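You operate a simulated robot arm through the tools that you are given. There is no shell and no other tool.

The job below is to be done with a simulated two-armed robot. You get a single attempt, and the scene is never put back.

## Task
Stop the fan, loosen its yellow knob, tilt the head fully down, tighten the knob and run it on high.
Fine: in that order; push OFF and HIGH once each.

The check looks at the end state, three seconds after you hand in, the way a careful person would. Anything else that was tipped, shoved, dropped, spilled or broken makes it a failure.

## Robot
Two 7-joint arms with two-finger grippers on one trunk that stands fixed in place. Base frame: the origin is at the foot of the trunk, x ahead of it, y to its left, z up. Lengths are in m, angles in rad, forces in N, time in s.
The left shoulder is at [0.06, 0.123, 0.945], the right one opposite. With the tool pointing down near the work surface each hand reaches from about 0.1 to 0.72 m from the base axis, measured 20 degrees to its own side. Payload 1.47 kg a hand.
The tool frame of a hand sits at the grasp point between the pads (the TCP): z along the fingers, y along the line on which they close. The tips reach 0.016 m beyond it. The gripper opens to 0.087 m. The gripper's body begins 0.055 m behind the TCP.
Orientation is told as [roll, pitch, yaw] about the base's x, y, z axes, in that order, counted from this pose: with the fingers straight down and closing along the base's y, the tool's x points along the base's -x, its y along +y and its z along -z.

## Interface
- The arms move only by the tool jog_arm. It takes "left_series", "right_series" or both (then of equal length, played together; a hand with none holds still); each is a list of rows, each a list of 7 numbers: the shift along the tool's x, y, z in m, then the turn, a rotation vector about the tool's x, y, z in rad, then the finger opening in m, from 0 to 0.087. In form: [[x, y, z, rx, ry, rz, hand], ...]. A call has 1 to 20 rows; each row is the pose to reach, as a shift and turn from the pose commanded when the call began, along the tool's axes at that moment. A row lasts 0.2 s, in which the tool goes at most 0.05 m and 0.15 rad; a call with a longer step from one row to the next is refused whole, and so is a gripper value outside its range. Where a pose cannot be reached the arm comes as near as it can. A force on the tool above 40 N (or 10 N above the force at the start of the call, whichever is more), or a blocked arm, ends the call early, and 0.2 s more pass. The fingers move at their own pace (about 0.153 m/s each) and stop on an object; they squeeze with about 28 N. The grip force told is the motor's: it shows also when the fingers shut on nothing. Time passes only in rows, and 0.2 s behind the last, so rows that repeat a pose let the fingers close. The reply holds the time, the measured pose of the TCP, the force on the tool along the base axes, the opening and the grip force, in the units named above and with some noise, with the torque about the TCP (base axes, N m) and any sound that the robot's microphone picked up.
- Cameras (640 x 400 px; columns grow to the right, rows downward): "scene" is now at [0.092, 0.0003, 1.5049]; the picture's right is [-0.01, -1.00, 0.00], its down [-0.70, 0.00, -0.72] and it looks along [0.72, -0.00, -0.70] (base axes); focal length 332 px, centre (320, 200). "left" rides on the left gripper at [0.073, -0.012, -0.09] in its tool frame; the picture's right is [0.16, 0.99, 0.00], its down [-0.72, 0.12, -0.68] and it looks along [-0.67, 0.11, 0.73] (tool axes); focal length 247 px, centre (320, 200). "right" rides on the right gripper at [0.073, 0.012, -0.09] in its tool frame; the picture's right is [-0.16, 0.99, 0.00], its down [-0.72, -0.12, -0.68] and it looks along [-0.67, -0.11, 0.73] (tool axes); focal length 247 px, centre (320, 200). There is no depth. A picture from a camera that has moved, and an enlarged one, comes with that camera's place and axes in the base frame and with its lens.
- capture(camera): a new picture of that camera. No time passes.
- lift_body(by): slides the trunk up (or, below 0, down) by that many m; the arms and the scene camera ride with it, the base frame stays. It gives what a move gives, with no picture.
- turn_head(pan, tilt): turns the head with the scene camera to pan (to the left, within 2.094 rad either way) and tilt (down, from -0.506 to 1.204), counted from straight ahead of the robot. It gives what a move gives.
- enlarge(camera, box): a new picture of the part [left, top, right, bottom] of that camera's present view, enlarged. No time passes.
- hand_in(): hands the job in; it is judged then, once.

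Places have to be worked out from the pictures, the camera data and where the tool is seen. Open the grippers and draw the arms clear of the work before you hand the job in, unless the task says otherwise.

The tools are called after "Emit:" by a JSON object that holds its "op" and its "data". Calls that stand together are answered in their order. jog_arm: Moves the arms, as the interface text tells. Its arguments: {"type":"object","properties":{"left_series":{"type":"array"},"right_series":{"type":"array"}},"required":[]} The other tools are called the same way: lift_body (by) slides the trunk up or down; turn_head (pan, tilt) turns the head that bears the scene camera; capture (camera) takes a picture; enlarge (camera, box) takes an enlarged picture of a part of a camera's view; hand_in () hands the job in.

At the start:

```text
time_s: 0.0
left_ee_pos: [0.5632, 0.3125, 1.142]
left_tool_rot: [0.001, 0.001, -0.002]
left_ft_force: [0.5, 0.5, -1.2]
left_ft_torque: [0.03, 0.0, 0.03]
left_opening: 0.087
left_grip_force: 0.1
right_ee_pos: [0.6233, -0.2042, 1.1501]
right_tool_rot: [-0.001, -0.001, 0.0]
right_ft_force: [-0.2, 0.2, 0.6]
right_ft_torque: [0.01, 0.01, 0.01]
right_opening: 0.0871
right_grip_force: 0.0
trunk travel left (down, up): [-0.1, 0.13]
head pan, tilt: [-0.005, 0.771]
```

scene: 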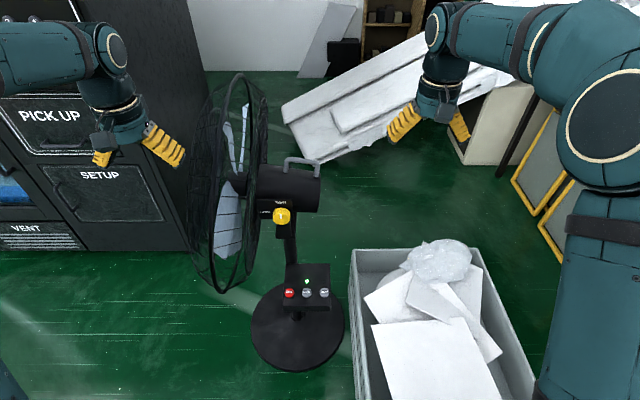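
right: 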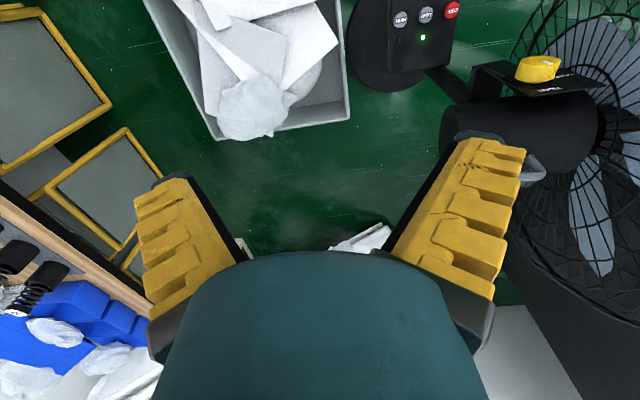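
left: 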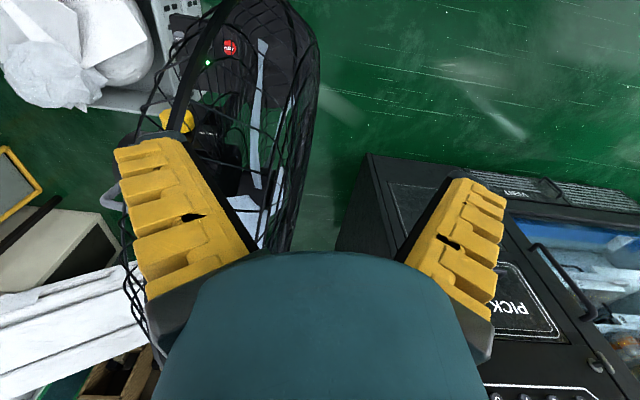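

The scene shows a desk/stand fan ahead, facing left (+y), with three buttons on the base's box and a yellow knob at the tilt joint. I look closer at the buttons, the knob and the fan head.

Emit:
{"op": "enlarge", "data": {"camera": "scene", "box": [250, 250, 360, 320]}}

Emit:
{"op": "enlarge", "data": {"camera": "scene", "box": [230, 150, 340, 250]}}

Emit:
{"op": "enlarge", "data": {"camera": "scene", "box": [170, 60, 370, 380]}}

Emit:
{"op": "enlarge", "data": {"camera": "right", "box": [340, 0, 640, 200]}}

```text
5.71 times, centred on (305, 285) of scene
camera zoom: at [0.092, 0.0003, 1.5049], right [-0.01, -1.0, 0.0], down [-0.7, 0.0, -0.72], along [0.72, 0.0, -0.7], focal length 1898 px, centre (406, -286)
```

zoom: 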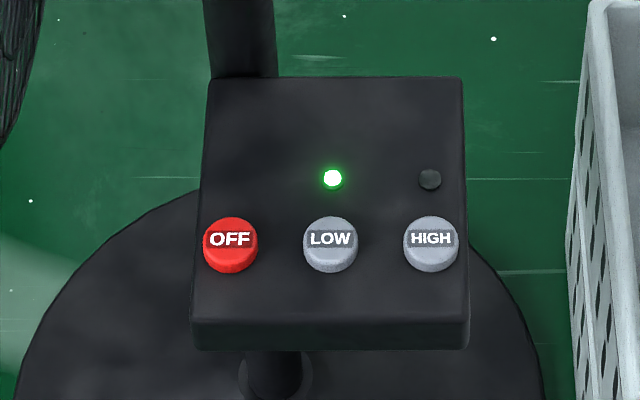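

```text
4.00 times, centred on (285, 200) of scene
camera zoom: at [0.092, 0.0003, 1.5049], right [-0.01, -1.0, 0.0], down [-0.7, 0.0, -0.72], along [0.72, 0.0, -0.7], focal length 1328 px, centre (460, 200)
```

zoom: 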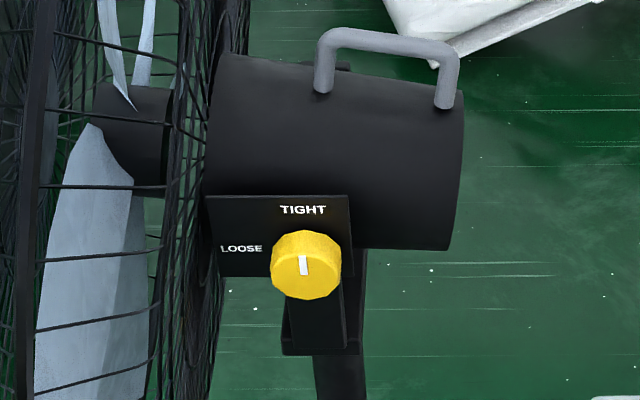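

```text
1.25 times, centred on (270, 220) of scene
camera zoom: at [0.092, 0.0003, 1.5049], right [-0.01, -1.0, 0.0], down [-0.7, 0.0, -0.72], along [0.72, 0.0, -0.7], focal length 415 px, centre (382, 175)
```

zoom: 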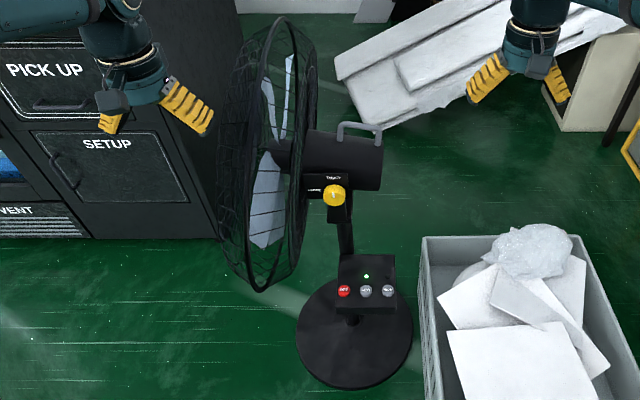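

```text
2.00 times, centred on (490, 100) of right
camera zoom: at [0.551, -0.1917, 1.2415], right [0.16, 0.99, 0.0], down [0.72, -0.12, 0.68], along [0.67, -0.11, -0.73], focal length 494 px, centre (-20, 400)
```

zoom: 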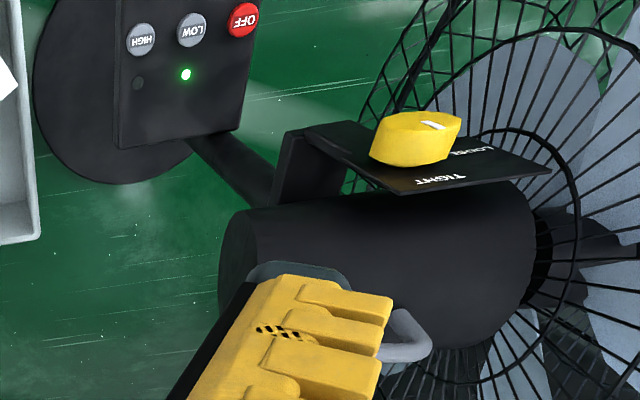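

Triangulating the first pictures gives: knob about [0.706, 0.105, 0.849] with its axis toward the robot, OFF about [0.667, 0.101, 0.521], and HIGH about [0.668, -0.013, 0.518]. I draw the right hand back and to the right for a clear view of the handle and panel, and move the left hand a little away from the cage.

Emit:
{"op": "jog_arm", "data": {"left_series": [[0.03, 0.03, 0, 0, 0, 0, 0.087], [0.06, 0.06, 0, 0, 0, 0, 0.087], [0.09, 0.09, 0, 0, 0, 0, 0.087], [0.12, 0.1, 0, 0, 0, 0, 0.087]], "right_series": [[0.04, -0.02, 0, 0, 0, 0, 0.04], [0.08, -0.04, 0, 0, 0, 0, 0.0], [0.12, -0.06, 0, 0, 0, 0, 0.0], [0.16, -0.07, 0, 0, 0, 0, 0.0]]}}

Emit:
{"op": "capture", "data": {"camera": "right"}}

Emit:
{"op": "capture", "data": {"camera": "left"}}

Emit:
{"op": "capture", "data": {"camera": "scene"}}

```text
time_s: 1.0
left_ee_pos: [0.4421, 0.4125, 1.1418]
left_tool_rot: [0.002, -0.002, 0.001]
left_ft_force: [0.7, 0.0, -0.4]
left_ft_torque: [0.0, -0.02, 0.02]
left_opening: 0.0867
left_grip_force: 0.0
right_ee_pos: [0.4611, -0.275, 1.1495]
right_tool_rot: [0.0, -0.002, 0.0]
right_ft_force: [-0.8, 0.4, 0.1]
right_ft_torque: [0.02, 0.0, 0.05]
right_opening: 0.0
right_grip_force: 28.1
trunk travel left (down, up): [-0.1, 0.13]
head pan, tilt: [-0.005, 0.771]
```

```text
taken
camera right: at [0.3894, -0.263, 1.2412], right [0.16, 0.99, 0.0], down [0.72, -0.12, 0.68], along [0.67, -0.11, -0.73], focal length 247 px, centre (320, 200)
```

right: 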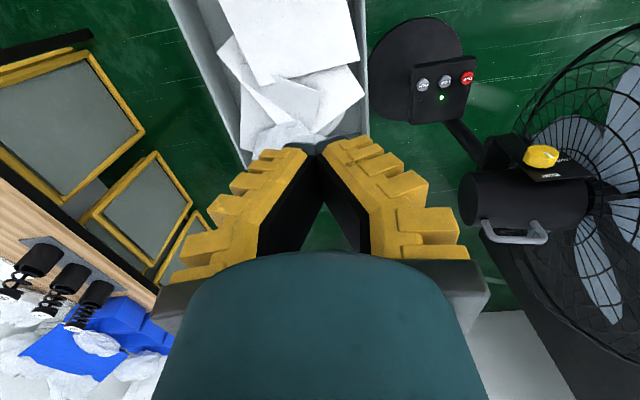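

```text
taken
camera left: at [0.3708, 0.4004, 1.2315], right [-0.16, 0.99, 0.0], down [0.72, 0.12, 0.68], along [0.67, 0.11, -0.73], focal length 247 px, centre (320, 200)
```

left: 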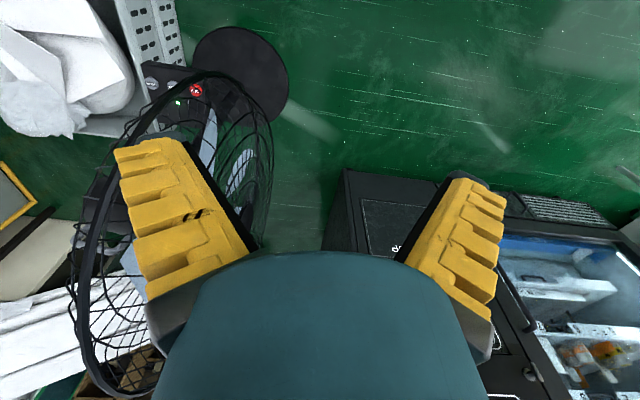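

```text
taken
camera scene: at [0.0906, 0.0, 1.505], right [-0.01, -1.0, 0.0], down [-0.7, 0.0, -0.72], along [0.72, 0.0, -0.7], focal length 332 px, centre (320, 200)
```

scene: 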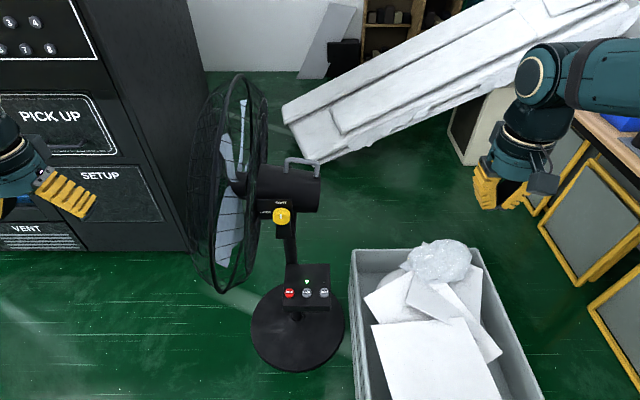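

Both views are clear now. I enlarge the right camera's view of the fan to triangulate the handle, knob and buttons more accurately.

Emit:
{"op": "enlarge", "data": {"camera": "right", "box": [440, 110, 600, 250]}}

Emit:
{"op": "enlarge", "data": {"camera": "right", "box": [360, 10, 500, 130]}}

Emit:
{"op": "enlarge", "data": {"camera": "left", "box": [60, 10, 300, 210]}}

```text
2.86 times, centred on (520, 180) of right
camera zoom: at [0.3894, -0.263, 1.2412], right [0.16, 0.99, 0.0], down [0.72, -0.12, 0.68], along [0.67, -0.11, -0.73], focal length 706 px, centre (-251, 257)
```

zoom: 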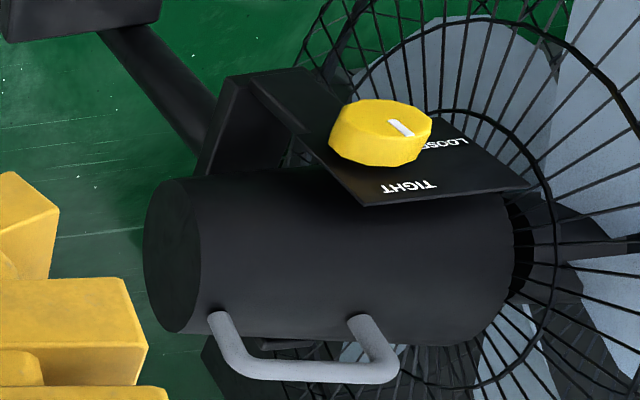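

```text
3.33 times, centred on (430, 70) of right
camera zoom: at [0.3894, -0.263, 1.2412], right [0.16, 0.99, 0.0], down [0.72, -0.12, 0.68], along [0.67, -0.11, -0.73], focal length 823 px, centre (-47, 633)
```

zoom: 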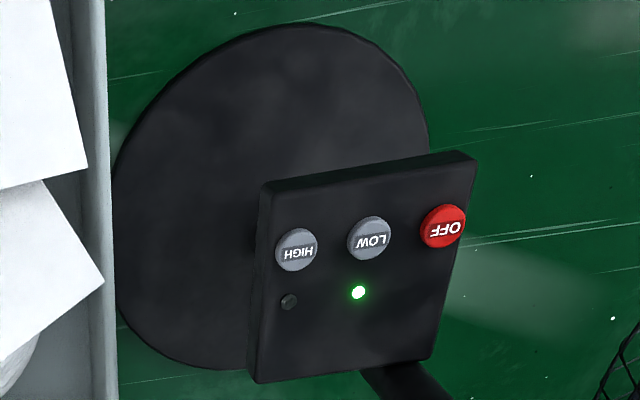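

```text
2.00 times, centred on (180, 110) of left
camera zoom: at [0.3708, 0.4004, 1.2315], right [-0.16, 0.99, 0.0], down [0.72, 0.12, 0.68], along [0.67, 0.11, -0.73], focal length 494 px, centre (600, 380)
```

zoom: 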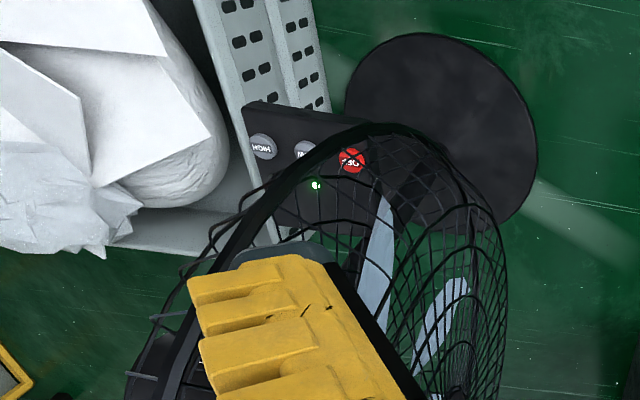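

From two views: panel is nearly horizontal (slopes ~7° toward the robot), OFF top ≈ [0.668, 0.102, 0.520], HIGH top ≈ [0.667, -0.013, 0.518], knob face ≈ [0.694, 0.103, 0.853], handle bar ≈ [0.824, 0.006…0.092, 0.933…0.951]. I bring the closed right hand, tilted forward, to a staging point before OFF.

Emit:
{"op": "jog_arm", "data": {"right_series": [[-0.006, 0.029, 0.033, 0, -0.08, 0, 0], [-0.012, 0.058, 0.067, 0, -0.17, 0, 0], [-0.018, 0.087, 0.1, 0, -0.25, 0, 0], [-0.025, 0.116, 0.133, 0, -0.33, 0, 0], [-0.031, 0.145, 0.167, 0, -0.42, 0, 0], [-0.037, 0.174, 0.2, 0, -0.5, 0, 0], [-0.044, 0.197, 0.236, 0, -0.52, 0, 0], [-0.051, 0.22, 0.271, 0, -0.54, 0, 0], [-0.058, 0.243, 0.307, 0, -0.56, 0, 0], [-0.065, 0.266, 0.343, 0, -0.57, 0, 0], [-0.072, 0.289, 0.379, 0, -0.58, 0, 0], [-0.08, 0.312, 0.414, 0, -0.59, 0, 0], [-0.087, 0.334, 0.45, 0, -0.6, 0, 0]]}}

Emit:
{"op": "capture", "data": {"camera": "right"}}

Emit:
{"op": "capture", "data": {"camera": "scene"}}

```text
time_s: 3.8
left_ee_pos: [0.4433, 0.412, 1.1418]
left_tool_rot: [0.001, 0.001, -0.001]
left_ft_force: [-0.3, -0.5, 0.5]
left_ft_torque: [-0.01, 0.02, 0.01]
left_opening: 0.0871
left_grip_force: 0.1
right_ee_pos: [0.552, 0.0603, 0.699]
right_tool_rot: [0.001, -0.601, 0.0]
right_ft_force: [0.4, -0.5, 0.9]
right_ft_torque: [0.0, -0.01, 0.03]
right_opening: 0.0002
right_grip_force: 28.1
trunk travel left (down, up): [-0.1, 0.13]
head pan, tilt: [-0.005, 0.771]
```

```text
taken
camera right: at [0.4413, 0.073, 0.7345], right [0.13, 0.99, 0.09], down [0.21, -0.12, 0.97], along [0.97, -0.11, -0.23], focal length 247 px, centre (320, 200)
```

right: 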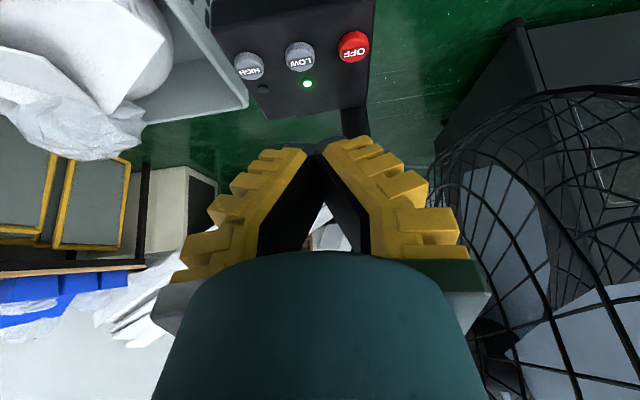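

```text
taken
camera scene: at [0.0925, 0.0004, 1.5048], right [-0.01, -1.0, 0.0], down [-0.7, 0.0, -0.72], along [0.72, 0.0, -0.7], focal length 332 px, centre (320, 200)
```

scene: 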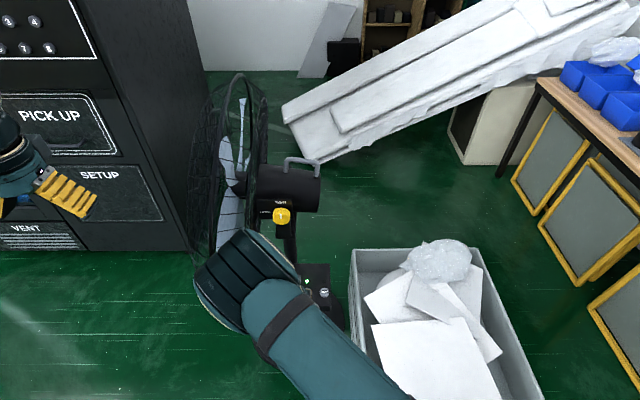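

The hand is at the staging point with no contact; OFF is visible ahead of the fingertips. I enlarge the scene view to see how close the wrist is to the fan cage.

Emit:
{"op": "enlarge", "data": {"camera": "scene", "box": [150, 170, 390, 370]}}

Emit:
{"op": "capture", "data": {"camera": "left"}}

Emit:
{"op": "enlarge", "data": {"camera": "right", "box": [210, 0, 410, 160]}}

```text
2.00 times, centred on (270, 270) of scene
camera zoom: at [0.0925, 0.0004, 1.5048], right [-0.01, -1.0, 0.0], down [-0.7, 0.0, -0.72], along [0.72, 0.0, -0.7], focal length 664 px, centre (420, 60)
```

zoom: 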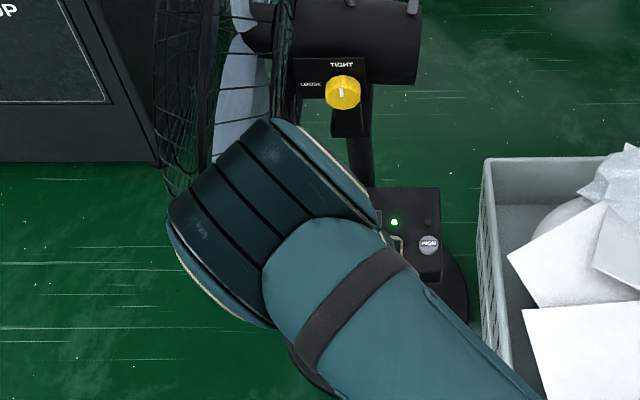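

```text
taken
camera left: at [0.3729, 0.4004, 1.2307], right [-0.16, 0.99, 0.0], down [0.72, 0.12, 0.68], along [0.67, 0.11, -0.73], focal length 247 px, centre (320, 200)
```

left: 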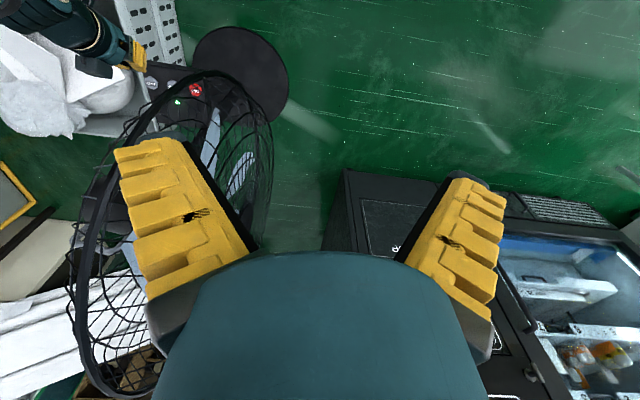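

```text
2.50 times, centred on (310, 80) of right
camera zoom: at [0.4413, 0.073, 0.7345], right [0.13, 0.99, 0.09], down [0.21, -0.12, 0.97], along [0.97, -0.11, -0.23], focal length 617 px, centre (345, 500)
```

zoom: 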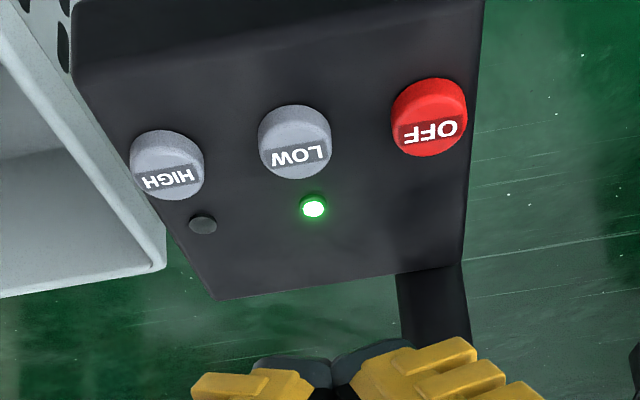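

Emit:
{"op": "enlarge", "data": {"camera": "left", "box": [0, 0, 240, 150]}}

```text
2.67 times, centred on (120, 75) of left
camera zoom: at [0.3729, 0.4004, 1.2307], right [-0.16, 0.99, 0.0], down [0.72, 0.12, 0.68], along [0.67, 0.11, -0.73], focal length 659 px, centre (853, 533)
```

zoom: 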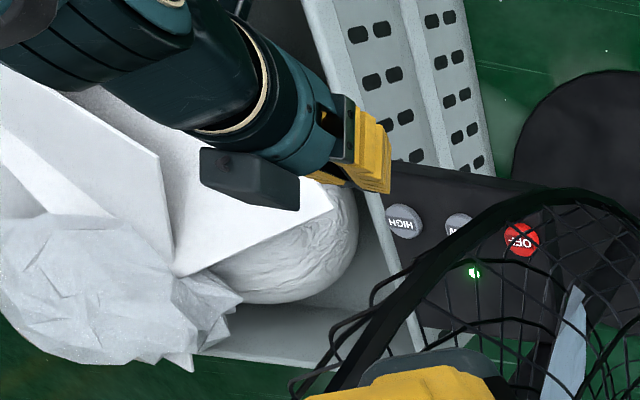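

The ring of the cage works out to centre ≈ [0.824, 0.25, 0.90], radius ≈ 0.33, and the wrist leans toward it on the +y side. I yaw the hand about 0.5 rad so the wrist comes from the right, away from the cage, and look again.

Emit:
{"op": "jog_arm", "data": {"right_series": [[0.003, -0.005, 0.004, -0.071, 0, -0.103, 0], [0.006, -0.01, 0.008, -0.141, 0, -0.206, 0], [0.009, -0.015, 0.012, -0.212, 0, -0.309, 0], [0.0113, -0.02, 0.0165, -0.282, 0, -0.4126, 0]]}}

Emit:
{"op": "enlarge", "data": {"camera": "scene", "box": [150, 170, 390, 370]}}

Emit:
{"op": "enlarge", "data": {"camera": "left", "box": [0, 0, 240, 150]}}

Emit:
{"op": "capture", "data": {"camera": "right"}}

```text
time_s: 4.8
left_ee_pos: [0.444, 0.4127, 1.1415]
left_tool_rot: [0.0, 0.001, 0.0]
left_ft_force: [-0.1, -0.2, -0.3]
left_ft_torque: [0.01, 0.04, 0.02]
left_opening: 0.0868
left_grip_force: 0.2
right_ee_pos: [0.5514, 0.0404, 0.6797]
right_tool_rot: [0.002, -0.602, 0.504]
right_ft_force: [-0.3, -0.7, -0.2]
right_ft_torque: [0.0, 0.03, -0.02]
right_opening: 0.0
right_grip_force: 28.3
trunk travel left (down, up): [-0.1, 0.13]
head pan, tilt: [-0.005, 0.771]
```

```text
2.00 times, centred on (270, 270) of scene
camera zoom: at [0.0922, -0.0001, 1.5048], right [-0.01, -1.0, 0.0], down [-0.7, 0.0, -0.72], along [0.72, 0.0, -0.7], focal length 664 px, centre (420, 60)
```

zoom: 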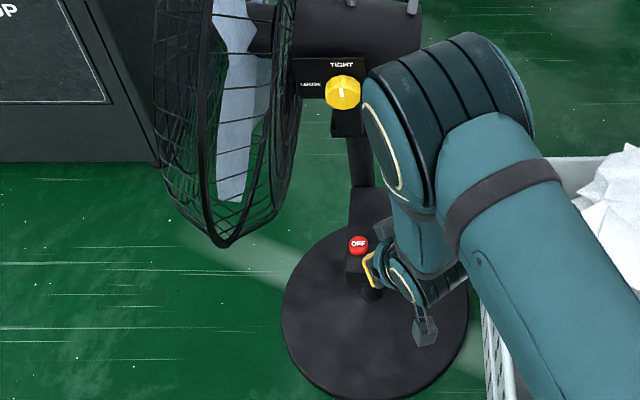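

```text
2.67 times, centred on (120, 75) of left
camera zoom: at [0.3727, 0.4, 1.231], right [-0.16, 0.99, 0.0], down [0.72, 0.12, 0.68], along [0.67, 0.11, -0.73], focal length 659 px, centre (853, 533)
```

zoom: 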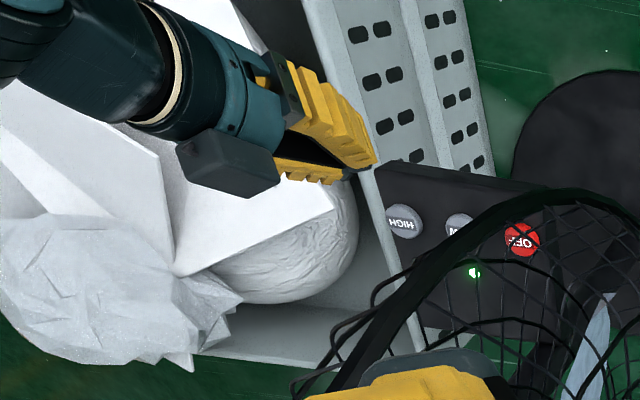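

```text
taken
camera right: at [0.4486, -0.0025, 0.7146], right [-0.36, 0.93, 0.09], down [0.24, 0.0, 0.97], along [0.9, 0.37, -0.23], focal length 247 px, centre (320, 200)
```

right: 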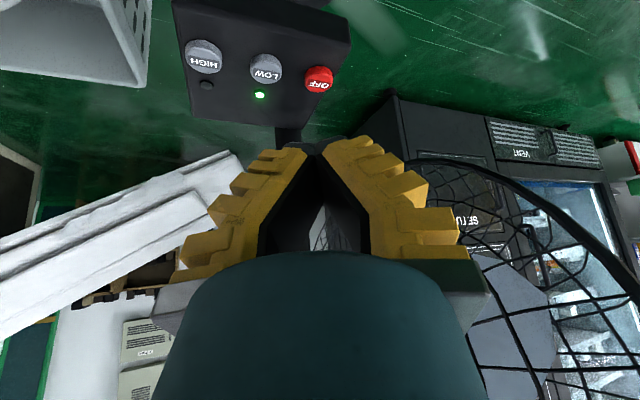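

The wrist swung cleanly to the right of the cage. I add more tilt (0.9 rad) to keep the wrist back from the knob and go to a point 4 cm above OFF.

Emit:
{"op": "jog_arm", "data": {"right_series": [[-0.0101, -0.0005, 0.0311, 0, -0.06, 0, 0], [-0.0202, -0.001, 0.0623, 0, -0.12, 0, 0], [-0.0303, -0.0015, 0.0934, 0, -0.18, 0, 0], [-0.0404, -0.002, 0.1246, 0, -0.24, 0, 0], [-0.0505, -0.0025, 0.1557, 0, -0.3, 0, 0]]}}

Emit:
{"op": "enlarge", "data": {"camera": "scene", "box": [190, 170, 430, 370]}}

Emit:
{"op": "enlarge", "data": {"camera": "left", "box": [80, 20, 280, 145]}}

Emit:
{"op": "capture", "data": {"camera": "right"}}

```text
time_s: 6.0
left_ee_pos: [0.4441, 0.4122, 1.1415]
left_tool_rot: [-0.002, 0.0, 0.0]
left_ft_force: [0.0, 0.6, 0.5]
left_ft_torque: [0.01, 0.02, 0.0]
left_opening: 0.0871
left_grip_force: 0.0
right_ee_pos: [0.6658, 0.0995, 0.5787]
right_tool_rot: [-0.001, -0.902, 0.499]
right_ft_force: [0.3, 0.1, 0.6]
right_ft_torque: [0.03, 0.03, 0.01]
right_opening: 0.0
right_grip_force: 28.8
trunk travel left (down, up): [-0.1, 0.13]
head pan, tilt: [-0.005, 0.771]
```

```text
2.00 times, centred on (310, 270) of scene
camera zoom: at [0.0924, 0.0002, 1.5048], right [-0.01, -1.0, 0.0], down [-0.7, 0.0, -0.72], along [0.72, 0.0, -0.7], focal length 664 px, centre (340, 60)
```

zoom: 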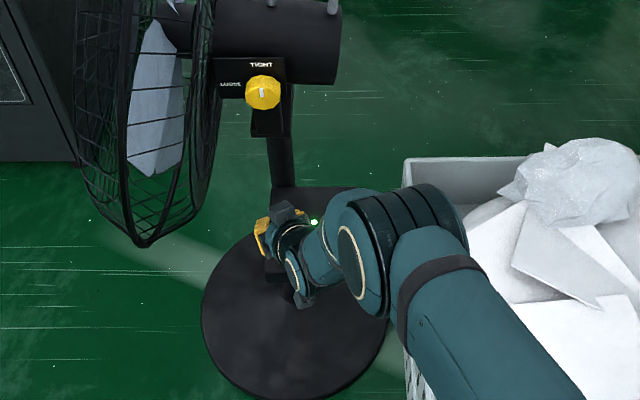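

```text
3.20 times, centred on (180, 82) of left
camera zoom: at [0.3729, 0.4002, 1.2308], right [-0.16, 0.99, 0.0], down [0.72, 0.12, 0.68], along [0.67, 0.11, -0.73], focal length 790 px, centre (768, 576)
```

zoom: 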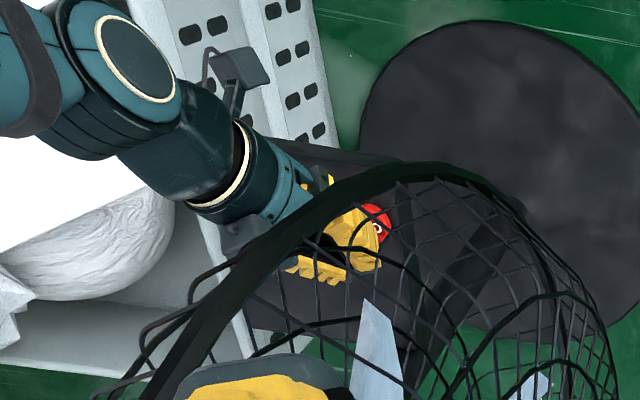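

```text
taken
camera right: at [0.5595, 0.055, 0.58], right [-0.39, 0.91, 0.12], down [-0.02, -0.14, 0.99], along [0.92, 0.38, 0.07], focal length 247 px, centre (320, 200)
```

right: 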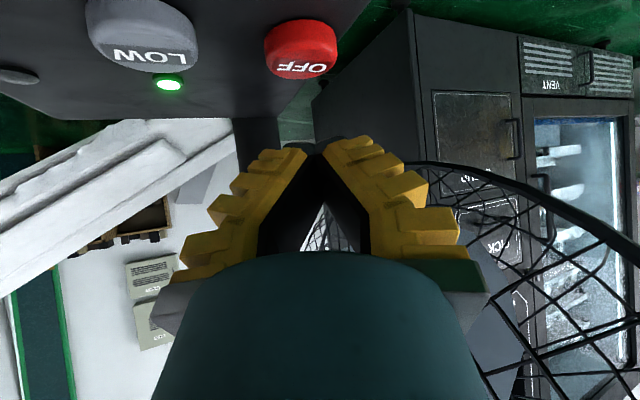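

The right camera confirms OFF at ≈ [0.668, 0.100, 0.519], right under the fingertips. I descend to just short of contact.

Emit:
{"op": "jog_arm", "data": {"right_series": [[0.0102, 0, 0.0081, 0, 0, 0, 0], [0.0188, 0, 0.0149, 0, 0, 0, 0], [0.0251, 0, 0.0199, 0, 0, 0, 0]]}}

Emit:
{"op": "capture", "data": {"camera": "right"}}

Emit:
{"op": "enlarge", "data": {"camera": "scene", "box": [260, 240, 360, 320]}}

```text
time_s: 6.8
left_ee_pos: [0.443, 0.4123, 1.1418]
left_tool_rot: [0.001, -0.001, 0.0]
left_ft_force: [0.3, -0.1, -0.6]
left_ft_torque: [0.01, 0.02, 0.01]
left_opening: 0.087
left_grip_force: 0.0
right_ee_pos: [0.6658, 0.1009, 0.5481]
right_tool_rot: [0.001, -0.902, 0.5]
right_ft_force: [-0.9, 0.2, 0.1]
right_ft_torque: [-0.02, 0.0, 0.02]
right_opening: 0.0
right_grip_force: 27.8
trunk travel left (down, up): [-0.1, 0.13]
head pan, tilt: [-0.005, 0.771]
```

```text
taken
camera right: at [0.5593, 0.055, 0.5485], right [-0.39, 0.91, 0.12], down [-0.02, -0.14, 0.99], along [0.92, 0.38, 0.07], focal length 247 px, centre (320, 200)
```

right: 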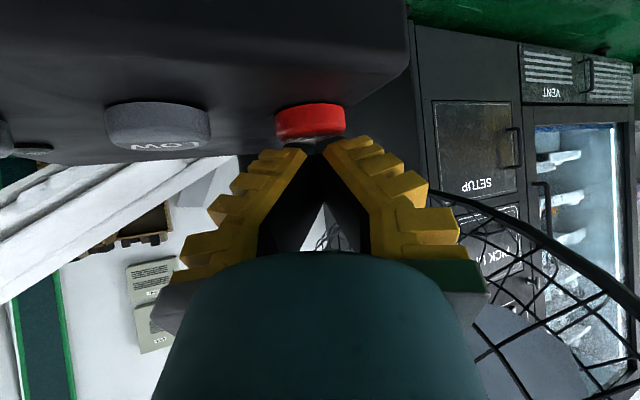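

```text
5.00 times, centred on (310, 280) of scene
camera zoom: at [0.0921, 0.0003, 1.5049], right [-0.01, -1.0, 0.0], down [-0.7, 0.0, -0.72], along [0.72, 0.0, -0.7], focal length 1661 px, centre (370, -200)
```

zoom: 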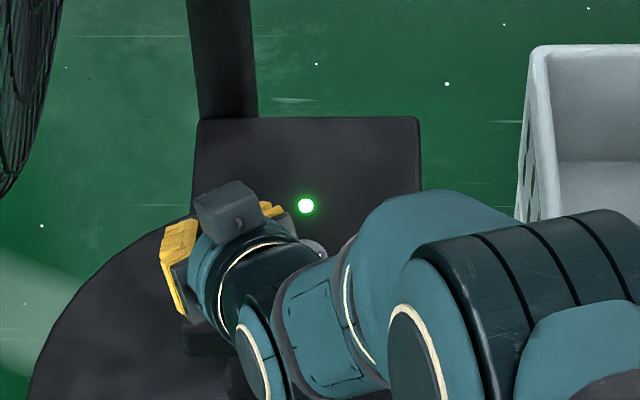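

Fingertips are about 5 mm above the red button, aligned. I press in small steps, watching the force and listening for a click.

Emit:
{"op": "jog_arm", "data": {"right_series": [[0.0031, 0, 0.0025, 0, 0, 0, 0], [0.0055, 0, 0.0044, 0, 0, 0, 0]]}}

```text
time_s: 7.4
left_ee_pos: [0.4437, 0.4123, 1.1413]
left_tool_rot: [0.0, 0.001, 0.0]
left_ft_force: [0.9, 0.4, 0.0]
left_ft_torque: [0.01, -0.01, -0.02]
left_opening: 0.087
left_grip_force: 0.1
right_ee_pos: [0.6665, 0.0991, 0.5422]
right_tool_rot: [-0.001, -0.902, 0.5]
right_ft_force: [0.3, -1.0, 1.5]
right_ft_torque: [0.0, -0.02, 0.0]
right_opening: 0.0058
right_grip_force: 28.6
trunk travel left (down, up): [-0.1, 0.13]
head pan, tilt: [-0.005, 0.771]
```

The opening reads 5.8 mm although commanded shut, so something touches the fingers. I look before pressing further.

Emit:
{"op": "enlarge", "data": {"camera": "right", "box": [220, 70, 420, 195]}}

Emit:
{"op": "enlarge", "data": {"camera": "left", "box": [140, 50, 260, 125]}}

Emit:
{"op": "enlarge", "data": {"camera": "scene", "box": [260, 240, 360, 320]}}

```text
3.20 times, centred on (320, 132) of right
camera zoom: at [0.5595, 0.0552, 0.5418], right [-0.39, 0.91, 0.12], down [-0.02, -0.14, 0.99], along [0.92, 0.38, 0.07], focal length 790 px, centre (320, 416)
```

zoom: 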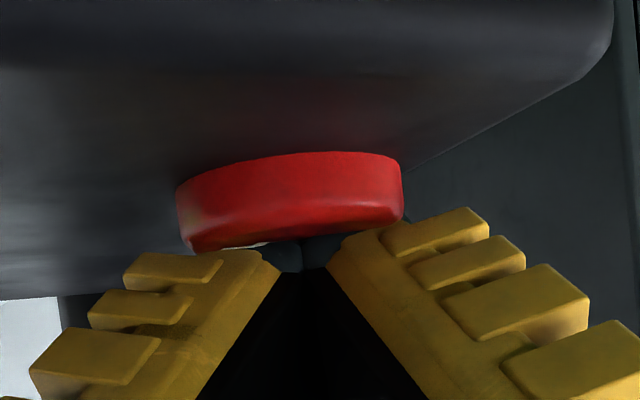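

```text
5.33 times, centred on (200, 88) of left
camera zoom: at [0.3724, 0.4003, 1.231], right [-0.16, 0.99, 0.0], down [0.72, 0.12, 0.68], along [0.67, 0.11, -0.73], focal length 1317 px, centre (960, 800)
```

zoom: 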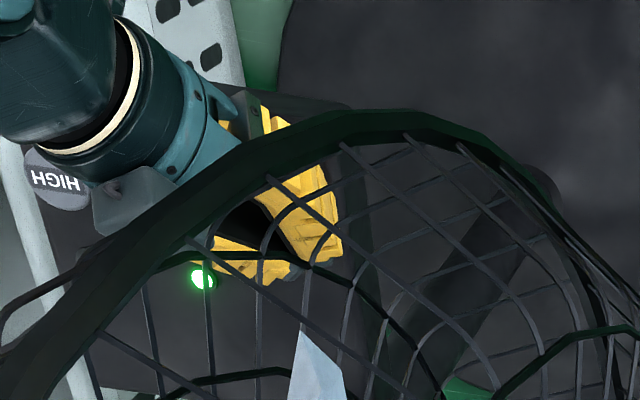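

```text
5.00 times, centred on (310, 280) of scene
camera zoom: at [0.0919, 0.0002, 1.5049], right [-0.01, -1.0, 0.0], down [-0.7, 0.0, -0.72], along [0.72, 0.0, -0.7], focal length 1661 px, centre (370, -200)
```

zoom: 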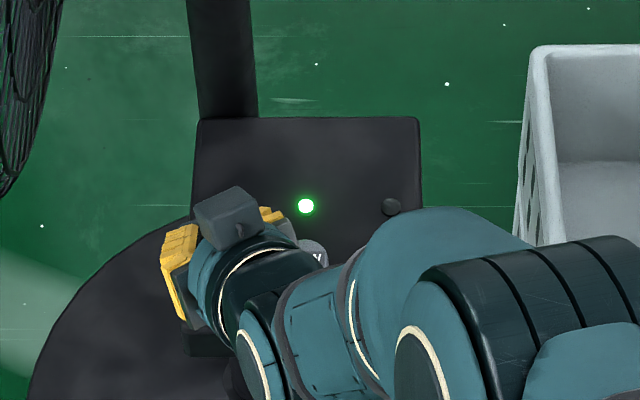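

The fingertips rest on the button with ~1.5 N, light still green on LOW. I continue pressing down by a few mm.

Emit:
{"op": "jog_arm", "data": {"right_series": [[0.0012, 0, 0.0009, 0, 0, 0, 0], [0.0024, 0, 0.0019, 0, 0, 0, 0]]}}

Emit:
{"op": "enlarge", "data": {"camera": "scene", "box": [260, 240, 360, 320]}}

```text
time_s: 8.0
left_ee_pos: [0.4429, 0.4115, 1.1432]
left_tool_rot: [0.001, 0.0, 0.0]
left_ft_force: [0.7, -0.8, 0.7]
left_ft_torque: [-0.01, 0.01, -0.01]
left_opening: 0.0871
left_grip_force: 0.1
right_ee_pos: [0.6656, 0.0997, 0.5391]
right_tool_rot: [-0.002, -0.901, 0.501]
right_ft_force: [-0.2, -0.2, 3.9]
right_ft_torque: [-0.01, -0.01, 0.02]
right_opening: 0.0059
right_grip_force: 28.2
trunk travel left (down, up): [-0.1, 0.13]
head pan, tilt: [-0.005, 0.771]
heard: click
```

```text
5.00 times, centred on (310, 280) of scene
camera zoom: at [0.0916, 0.0001, 1.5049], right [-0.01, -1.0, 0.0], down [-0.7, 0.0, -0.72], along [0.72, 0.0, -0.7], focal length 1661 px, centre (370, -200)
```

zoom: 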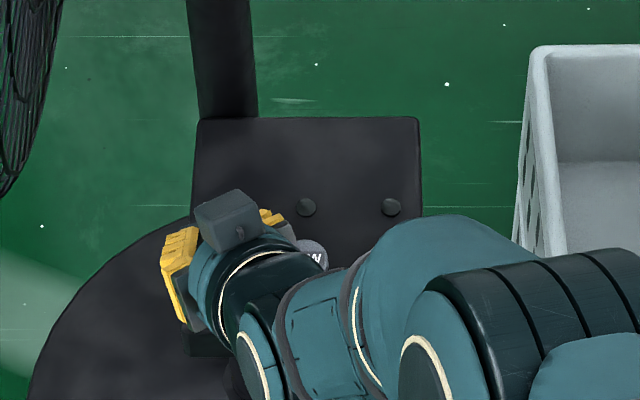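

Click heard and the green light is off, so OFF is done. I lift straight off the button, back away, and rise to a staging position before the knob with the hand turning horizontal and opening.

Emit:
{"op": "jog_arm", "data": {"right_series": [[-0.0118, 0, -0.0093, 0, 0, 0, 0], [-0.0235, 0, -0.0186, 0, 0, 0, 0], [-0.0085, 0.0012, -0.0496, 0, 0, 0, 0], [0.0065, 0.0024, -0.0806, 0, 0, 0, 0], [0.0215, 0.0036, -0.1115, 0, 0, 0, 0], [0.0364, 0.0048, -0.1423, 0, 0, 0, 0], [0.0038, 0.0048, -0.1682, 0, -0.11, 0, 0.02], [-0.0289, 0.0048, -0.1941, 0, -0.22, 0, 0.04], [-0.0615, 0.0048, -0.22, 0, -0.33, 0, 0.06], [-0.0941, 0.0048, -0.2459, 0, -0.45, 0, 0.087], [-0.1268, 0.0048, -0.2718, 0, -0.56, 0, 0.087], [-0.1594, 0.0048, -0.2977, 0, -0.67, 0, 0.087]]}}

Emit:
{"op": "capture", "data": {"camera": "scene"}}

Emit:
{"op": "capture", "data": {"camera": "right"}}

Emit:
{"op": "capture", "data": {"camera": "left"}}

```text
time_s: 10.6
left_ee_pos: [0.442, 0.4132, 1.1415]
left_tool_rot: [0.0, 0.0, 0.0]
left_ft_force: [-0.1, 0.2, 0.9]
left_ft_torque: [0.01, -0.05, 0.0]
left_opening: 0.0871
left_grip_force: 0.0
right_ee_pos: [0.5451, 0.0403, 0.8479]
right_tool_rot: [-2.764, -1.571, -3.019]
right_ft_force: [0.0, -0.7, 0.1]
right_ft_torque: [0.0, 0.0, 0.01]
right_opening: 0.087
right_grip_force: 0.1
trunk travel left (down, up): [-0.1, 0.13]
head pan, tilt: [-0.005, 0.771]
```

```text
taken
camera scene: at [0.0918, 0.0002, 1.5049], right [-0.01, -1.0, 0.0], down [-0.7, 0.0, -0.72], along [0.72, 0.0, -0.7], focal length 332 px, centre (320, 200)
```

scene: 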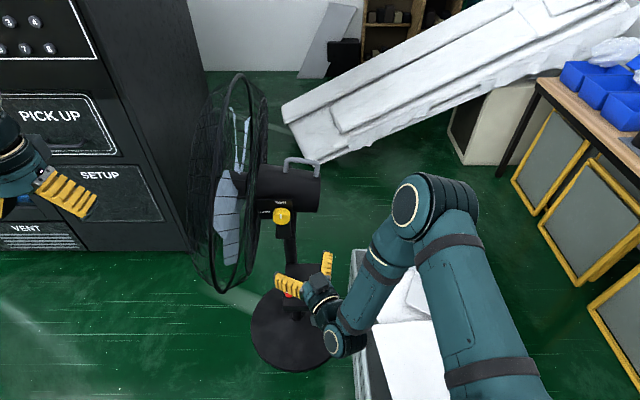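

```text
taken
camera right: at [0.4617, 0.008, 0.7771], right [-0.47, 0.87, 0.16], down [-0.54, -0.43, 0.72], along [0.69, 0.26, 0.67], focal length 247 px, centre (320, 200)
```

right: 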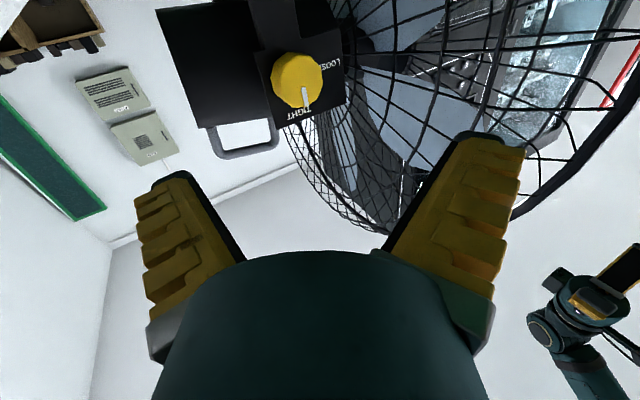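

```text
taken
camera left: at [0.3723, 0.4003, 1.231], right [-0.16, 0.99, 0.0], down [0.72, 0.12, 0.68], along [0.67, 0.11, -0.73], focal length 247 px, centre (320, 200)
```

left: 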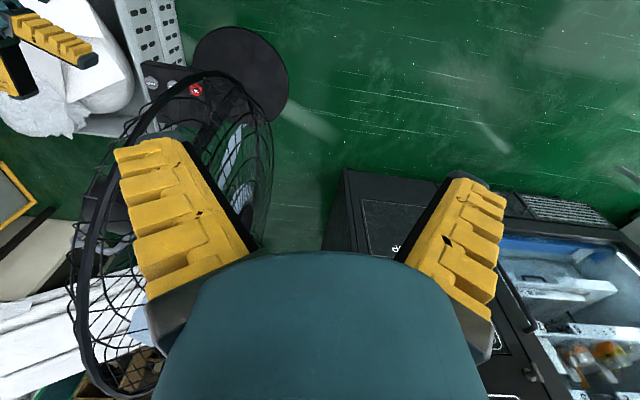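

The arm posture is good (elbow to the right) and the knob is visible ahead at about [0.695, 0.101, 0.850]. I square the hand up with the knob axis (yaw 0) at y = 0.103, still ~15 cm away, and check the blades.

Emit:
{"op": "jog_arm", "data": {"right_series": [[-0.001, 0.0138, 0.0075, 0.125, 0, 0, 0.087], [-0.0015, 0.0276, 0.015, 0.25, 0, 0, 0.087], [-0.002, 0.0415, 0.0226, 0.375, 0, 0, 0.087], [-0.003, 0.0553, 0.0302, 0.5, 0, 0, 0.087]]}}

Emit:
{"op": "capture", "data": {"camera": "scene"}}

Emit:
{"op": "capture", "data": {"camera": "right"}}

Emit:
{"op": "capture", "data": {"camera": "left"}}

```text
time_s: 11.6
left_ee_pos: [0.4433, 0.4117, 1.1427]
left_tool_rot: [0.001, -0.001, 0.001]
left_ft_force: [-0.1, -1.1, -0.2]
left_ft_torque: [0.04, 0.04, -0.01]
left_opening: 0.0872
left_grip_force: 0.0
right_ee_pos: [0.5447, 0.1003, 0.8496]
right_tool_rot: [-1.029, -1.569, 1.026]
right_ft_force: [-5.2, -9.8, -1.4]
right_ft_torque: [0.05, -0.07, 0.48]
right_opening: 0.082
right_grip_force: 0.0
trunk travel left (down, up): [-0.1, 0.13]
head pan, tilt: [-0.005, 0.771]
```

```text
taken
camera scene: at [0.0914, -0.0011, 1.5049], right [-0.01, -1.0, 0.0], down [-0.7, 0.0, -0.72], along [0.72, 0.0, -0.7], focal length 332 px, centre (320, 200)
```

scene: 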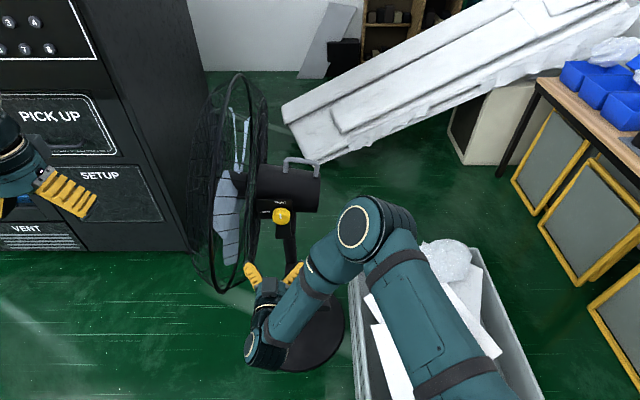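

```text
taken
camera right: at [0.4559, 0.1132, 0.7792], right [0.01, 0.99, 0.16], down [-0.68, -0.11, 0.72], along [0.73, -0.11, 0.67], focal length 247 px, centre (320, 200)
```

right: 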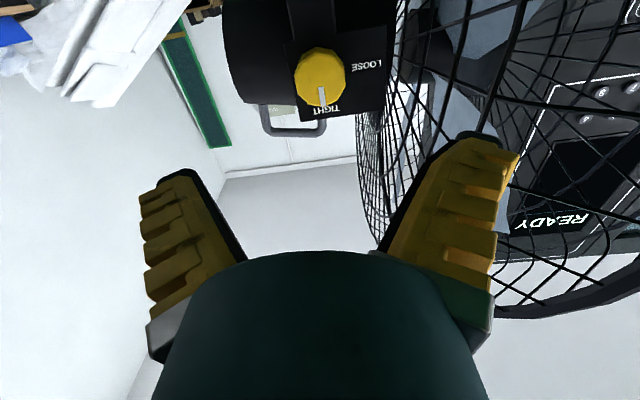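

```text
taken
camera left: at [0.3721, 0.3992, 1.2314], right [-0.16, 0.99, 0.0], down [0.72, 0.12, 0.68], along [0.67, 0.11, -0.73], focal length 247 px, centre (320, 200)
```

left: 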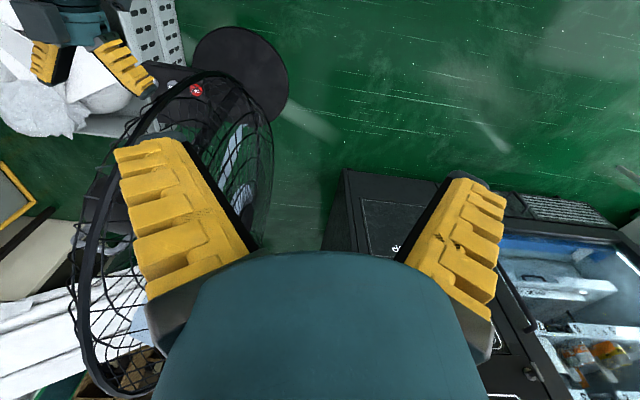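

The force reading (−5, −10 N) and reduced opening show the +y finger brushing the cage; the cage reaches nearer than I estimated. I back off to −y at once and narrow the fingers.

Emit:
{"op": "jog_arm", "data": {"right_series": [[0, -0.02, -0.01, 0, 0, 0, 0.07], [0, -0.04, -0.02, 0, 0, 0, 0.06]]}}

Emit:
{"op": "capture", "data": {"camera": "scene"}}

Emit:
{"op": "capture", "data": {"camera": "right"}}

Emit:
{"op": "enlarge", "data": {"camera": "scene", "box": [180, 60, 340, 380]}}

```text
time_s: 12.2
left_ee_pos: [0.4444, 0.4125, 1.1411]
left_tool_rot: [0.0, -0.001, -0.001]
left_ft_force: [0.6, 0.7, 0.5]
left_ft_torque: [-0.02, 0.02, 0.01]
left_opening: 0.0871
left_grip_force: 0.2
right_ee_pos: [0.5254, 0.0638, 0.8512]
right_tool_rot: [-1.311, -1.571, 1.31]
right_ft_force: [0.1, -0.2, -0.2]
right_ft_torque: [-0.02, -0.01, -0.03]
right_opening: 0.0646
right_grip_force: 3.0
trunk travel left (down, up): [-0.1, 0.13]
head pan, tilt: [-0.005, 0.771]
```

```text
taken
camera scene: at [0.0921, 0.0006, 1.5049], right [-0.01, -1.0, 0.0], down [-0.7, 0.0, -0.72], along [0.72, 0.0, -0.7], focal length 332 px, centre (320, 200)
```

scene: 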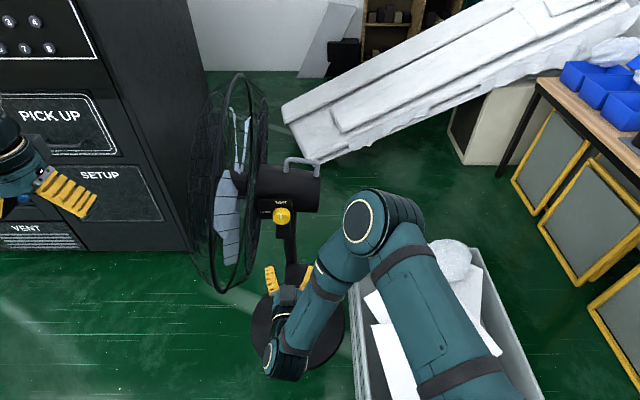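

```text
taken
camera right: at [0.436, 0.076, 0.7799], right [0.0, 0.99, 0.16], down [-0.68, -0.12, 0.72], along [0.73, -0.11, 0.67], focal length 247 px, centre (320, 200)
```

right: 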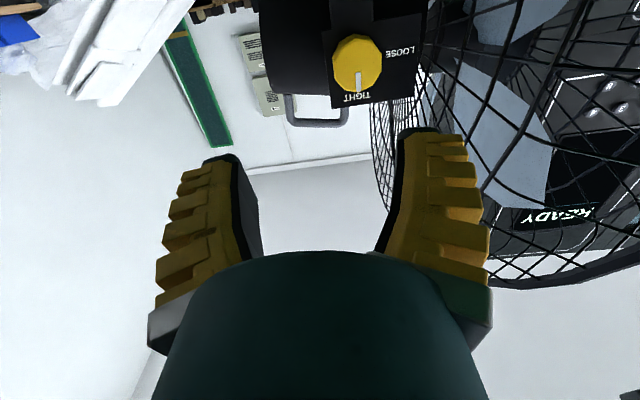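

```text
1.25 times, centred on (260, 220) of scene
camera zoom: at [0.0921, 0.0006, 1.5049], right [-0.01, -1.0, 0.0], down [-0.7, 0.0, -0.72], along [0.72, 0.0, -0.7], focal length 415 px, centre (395, 175)
```

zoom: 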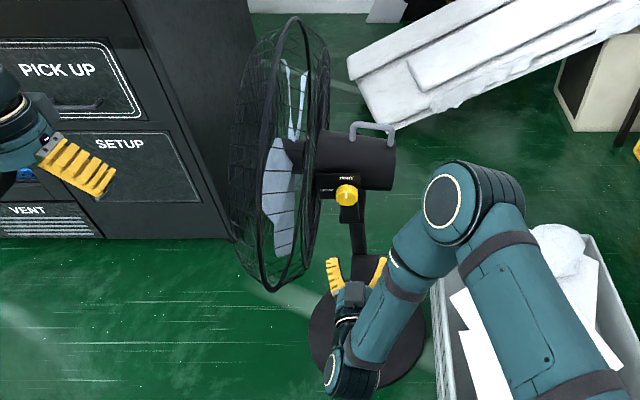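

Contact is gone and the fan hasn't moved (knob, base and cage sit at the same pixels). The cage's rear bulges to y ≈ 0.16, so I'll approach the knob with a narrow opening. First I test, in free space here, that the hand can roll −90° about its axis (the loosening turn).

Emit:
{"op": "jog_arm", "data": {"right_series": [[0, 0, 0, 0, 0, -0.14, 0.06], [0, 0, 0, 0, 0, -0.28, 0.06], [0, 0, 0, 0, 0, -0.42, 0.06], [0, 0, 0, 0, 0, -0.56, 0.06], [0, 0, 0, 0, 0, -0.7, 0.06], [0, 0, 0, 0, 0, -0.84, 0.06], [0, 0, 0, 0, 0, -0.98, 0.06], [0, 0, 0, 0, 0, -1.12, 0.06], [0, 0, 0, 0, 0, -1.26, 0.06], [0, 0, 0, 0, 0, -1.4, 0.06], [0, 0, 0, 0, 0, -1.54, 0.06], [0, 0, 0, 0, 0, -1.65, 0.06]]}}

Emit:
{"op": "capture", "data": {"camera": "scene"}}

Emit:
{"op": "capture", "data": {"camera": "right"}}

```text
time_s: 14.8
left_ee_pos: [0.4433, 0.4114, 1.1409]
left_tool_rot: [0.0, 0.0, 0.0]
left_ft_force: [0.7, 0.0, 0.6]
left_ft_torque: [0.01, -0.02, -0.01]
left_opening: 0.087
left_grip_force: 0.0
right_ee_pos: [0.5262, 0.0619, 0.8512]
right_tool_rot: [-1.571, 0.082, 1.568]
right_ft_force: [0.8, -0.1, -1.0]
right_ft_torque: [0.0, -0.01, 0.03]
right_opening: 0.0646
right_grip_force: 2.9
trunk travel left (down, up): [-0.1, 0.13]
head pan, tilt: [-0.005, 0.771]
```

```text
taken
camera scene: at [0.0919, 0.0003, 1.5049], right [-0.01, -1.0, 0.0], down [-0.7, 0.0, -0.72], along [0.72, 0.0, -0.7], focal length 332 px, centre (320, 200)
```

scene: 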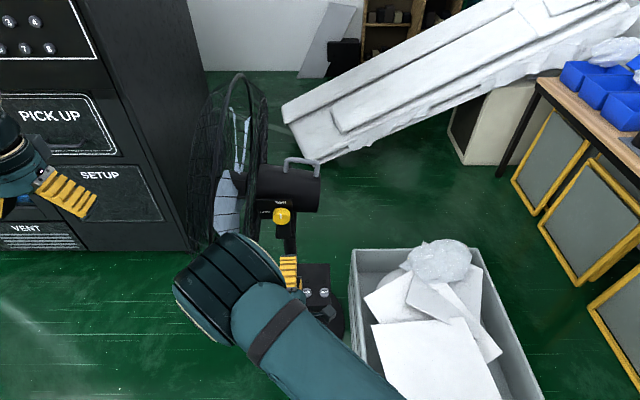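

```text
taken
camera right: at [0.4367, -0.0103, 0.8472], right [0.0, 0.08, -1.0], down [-0.68, 0.73, 0.06], along [0.73, 0.68, 0.05], focal length 247 px, centre (320, 200)
```

right: 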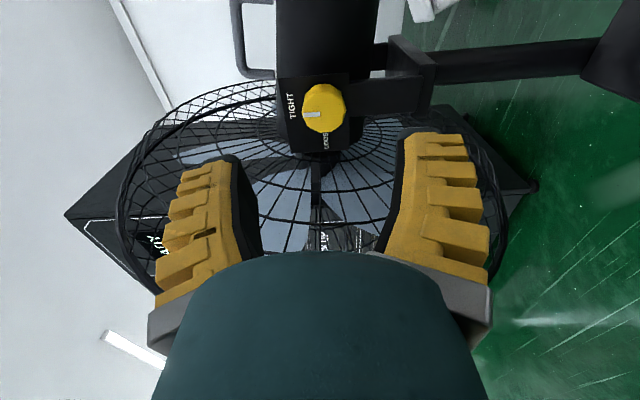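

The −90° roll works for the hand, but the elbow swings to the left toward the cage. I check the elbow at a middle roll (−1.1) to see whether a symmetric stroke (+0.45 → −1.12) keeps it clear.

Emit:
{"op": "jog_arm", "data": {"right_series": [[0, 0, 0, 0, 0, 0.14, 0.06], [0, 0, 0, 0, 0, 0.28, 0.06], [0, 0, 0, 0, 0, 0.42, 0.06], [0, 0, 0, 0, 0, 0.55, 0.06]]}}

Emit:
{"op": "capture", "data": {"camera": "scene"}}

Emit:
{"op": "capture", "data": {"camera": "right"}}

```text
time_s: 15.8
left_ee_pos: [0.4435, 0.4113, 1.1416]
left_tool_rot: [0.0, 0.001, -0.001]
left_ft_force: [-0.2, 0.5, 0.5]
left_ft_torque: [-0.01, -0.01, 0.05]
left_opening: 0.0872
left_grip_force: 0.0
right_ee_pos: [0.5254, 0.0615, 0.8513]
right_tool_rot: [-1.571, -0.472, 1.567]
right_ft_force: [-0.5, -0.5, -0.6]
right_ft_torque: [0.04, -0.01, 0.0]
right_opening: 0.0646
right_grip_force: 2.9
trunk travel left (down, up): [-0.1, 0.13]
head pan, tilt: [-0.005, 0.771]
```

```text
taken
camera scene: at [0.0921, 0.0002, 1.5049], right [-0.01, -1.0, 0.0], down [-0.7, 0.0, -0.72], along [0.72, 0.0, -0.7], focal length 332 px, centre (320, 200)
```

scene: 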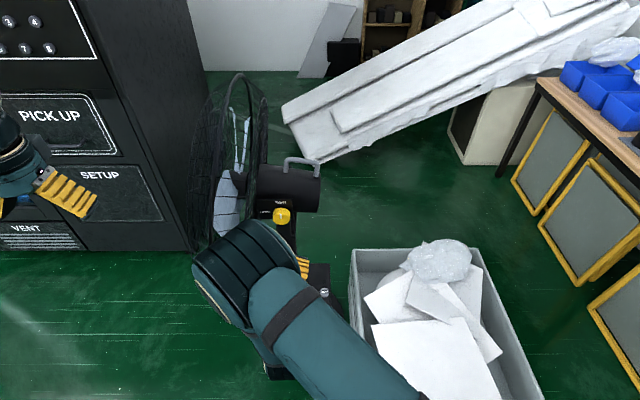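

```text
taken
camera right: at [0.4364, 0.0038, 0.8091], right [0.0, 0.59, -0.81], down [-0.68, 0.59, 0.43], along [0.73, 0.55, 0.4], focal length 247 px, centre (320, 200)
```

right: 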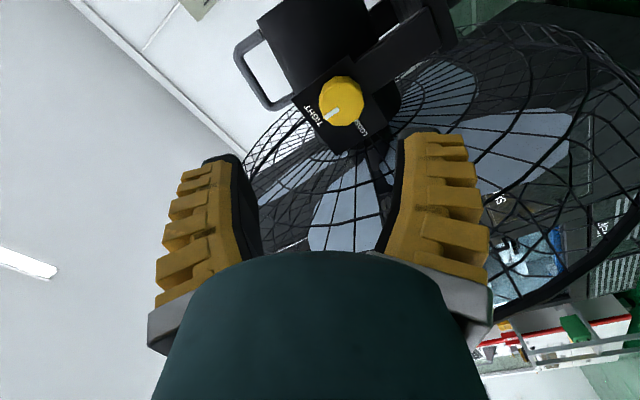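

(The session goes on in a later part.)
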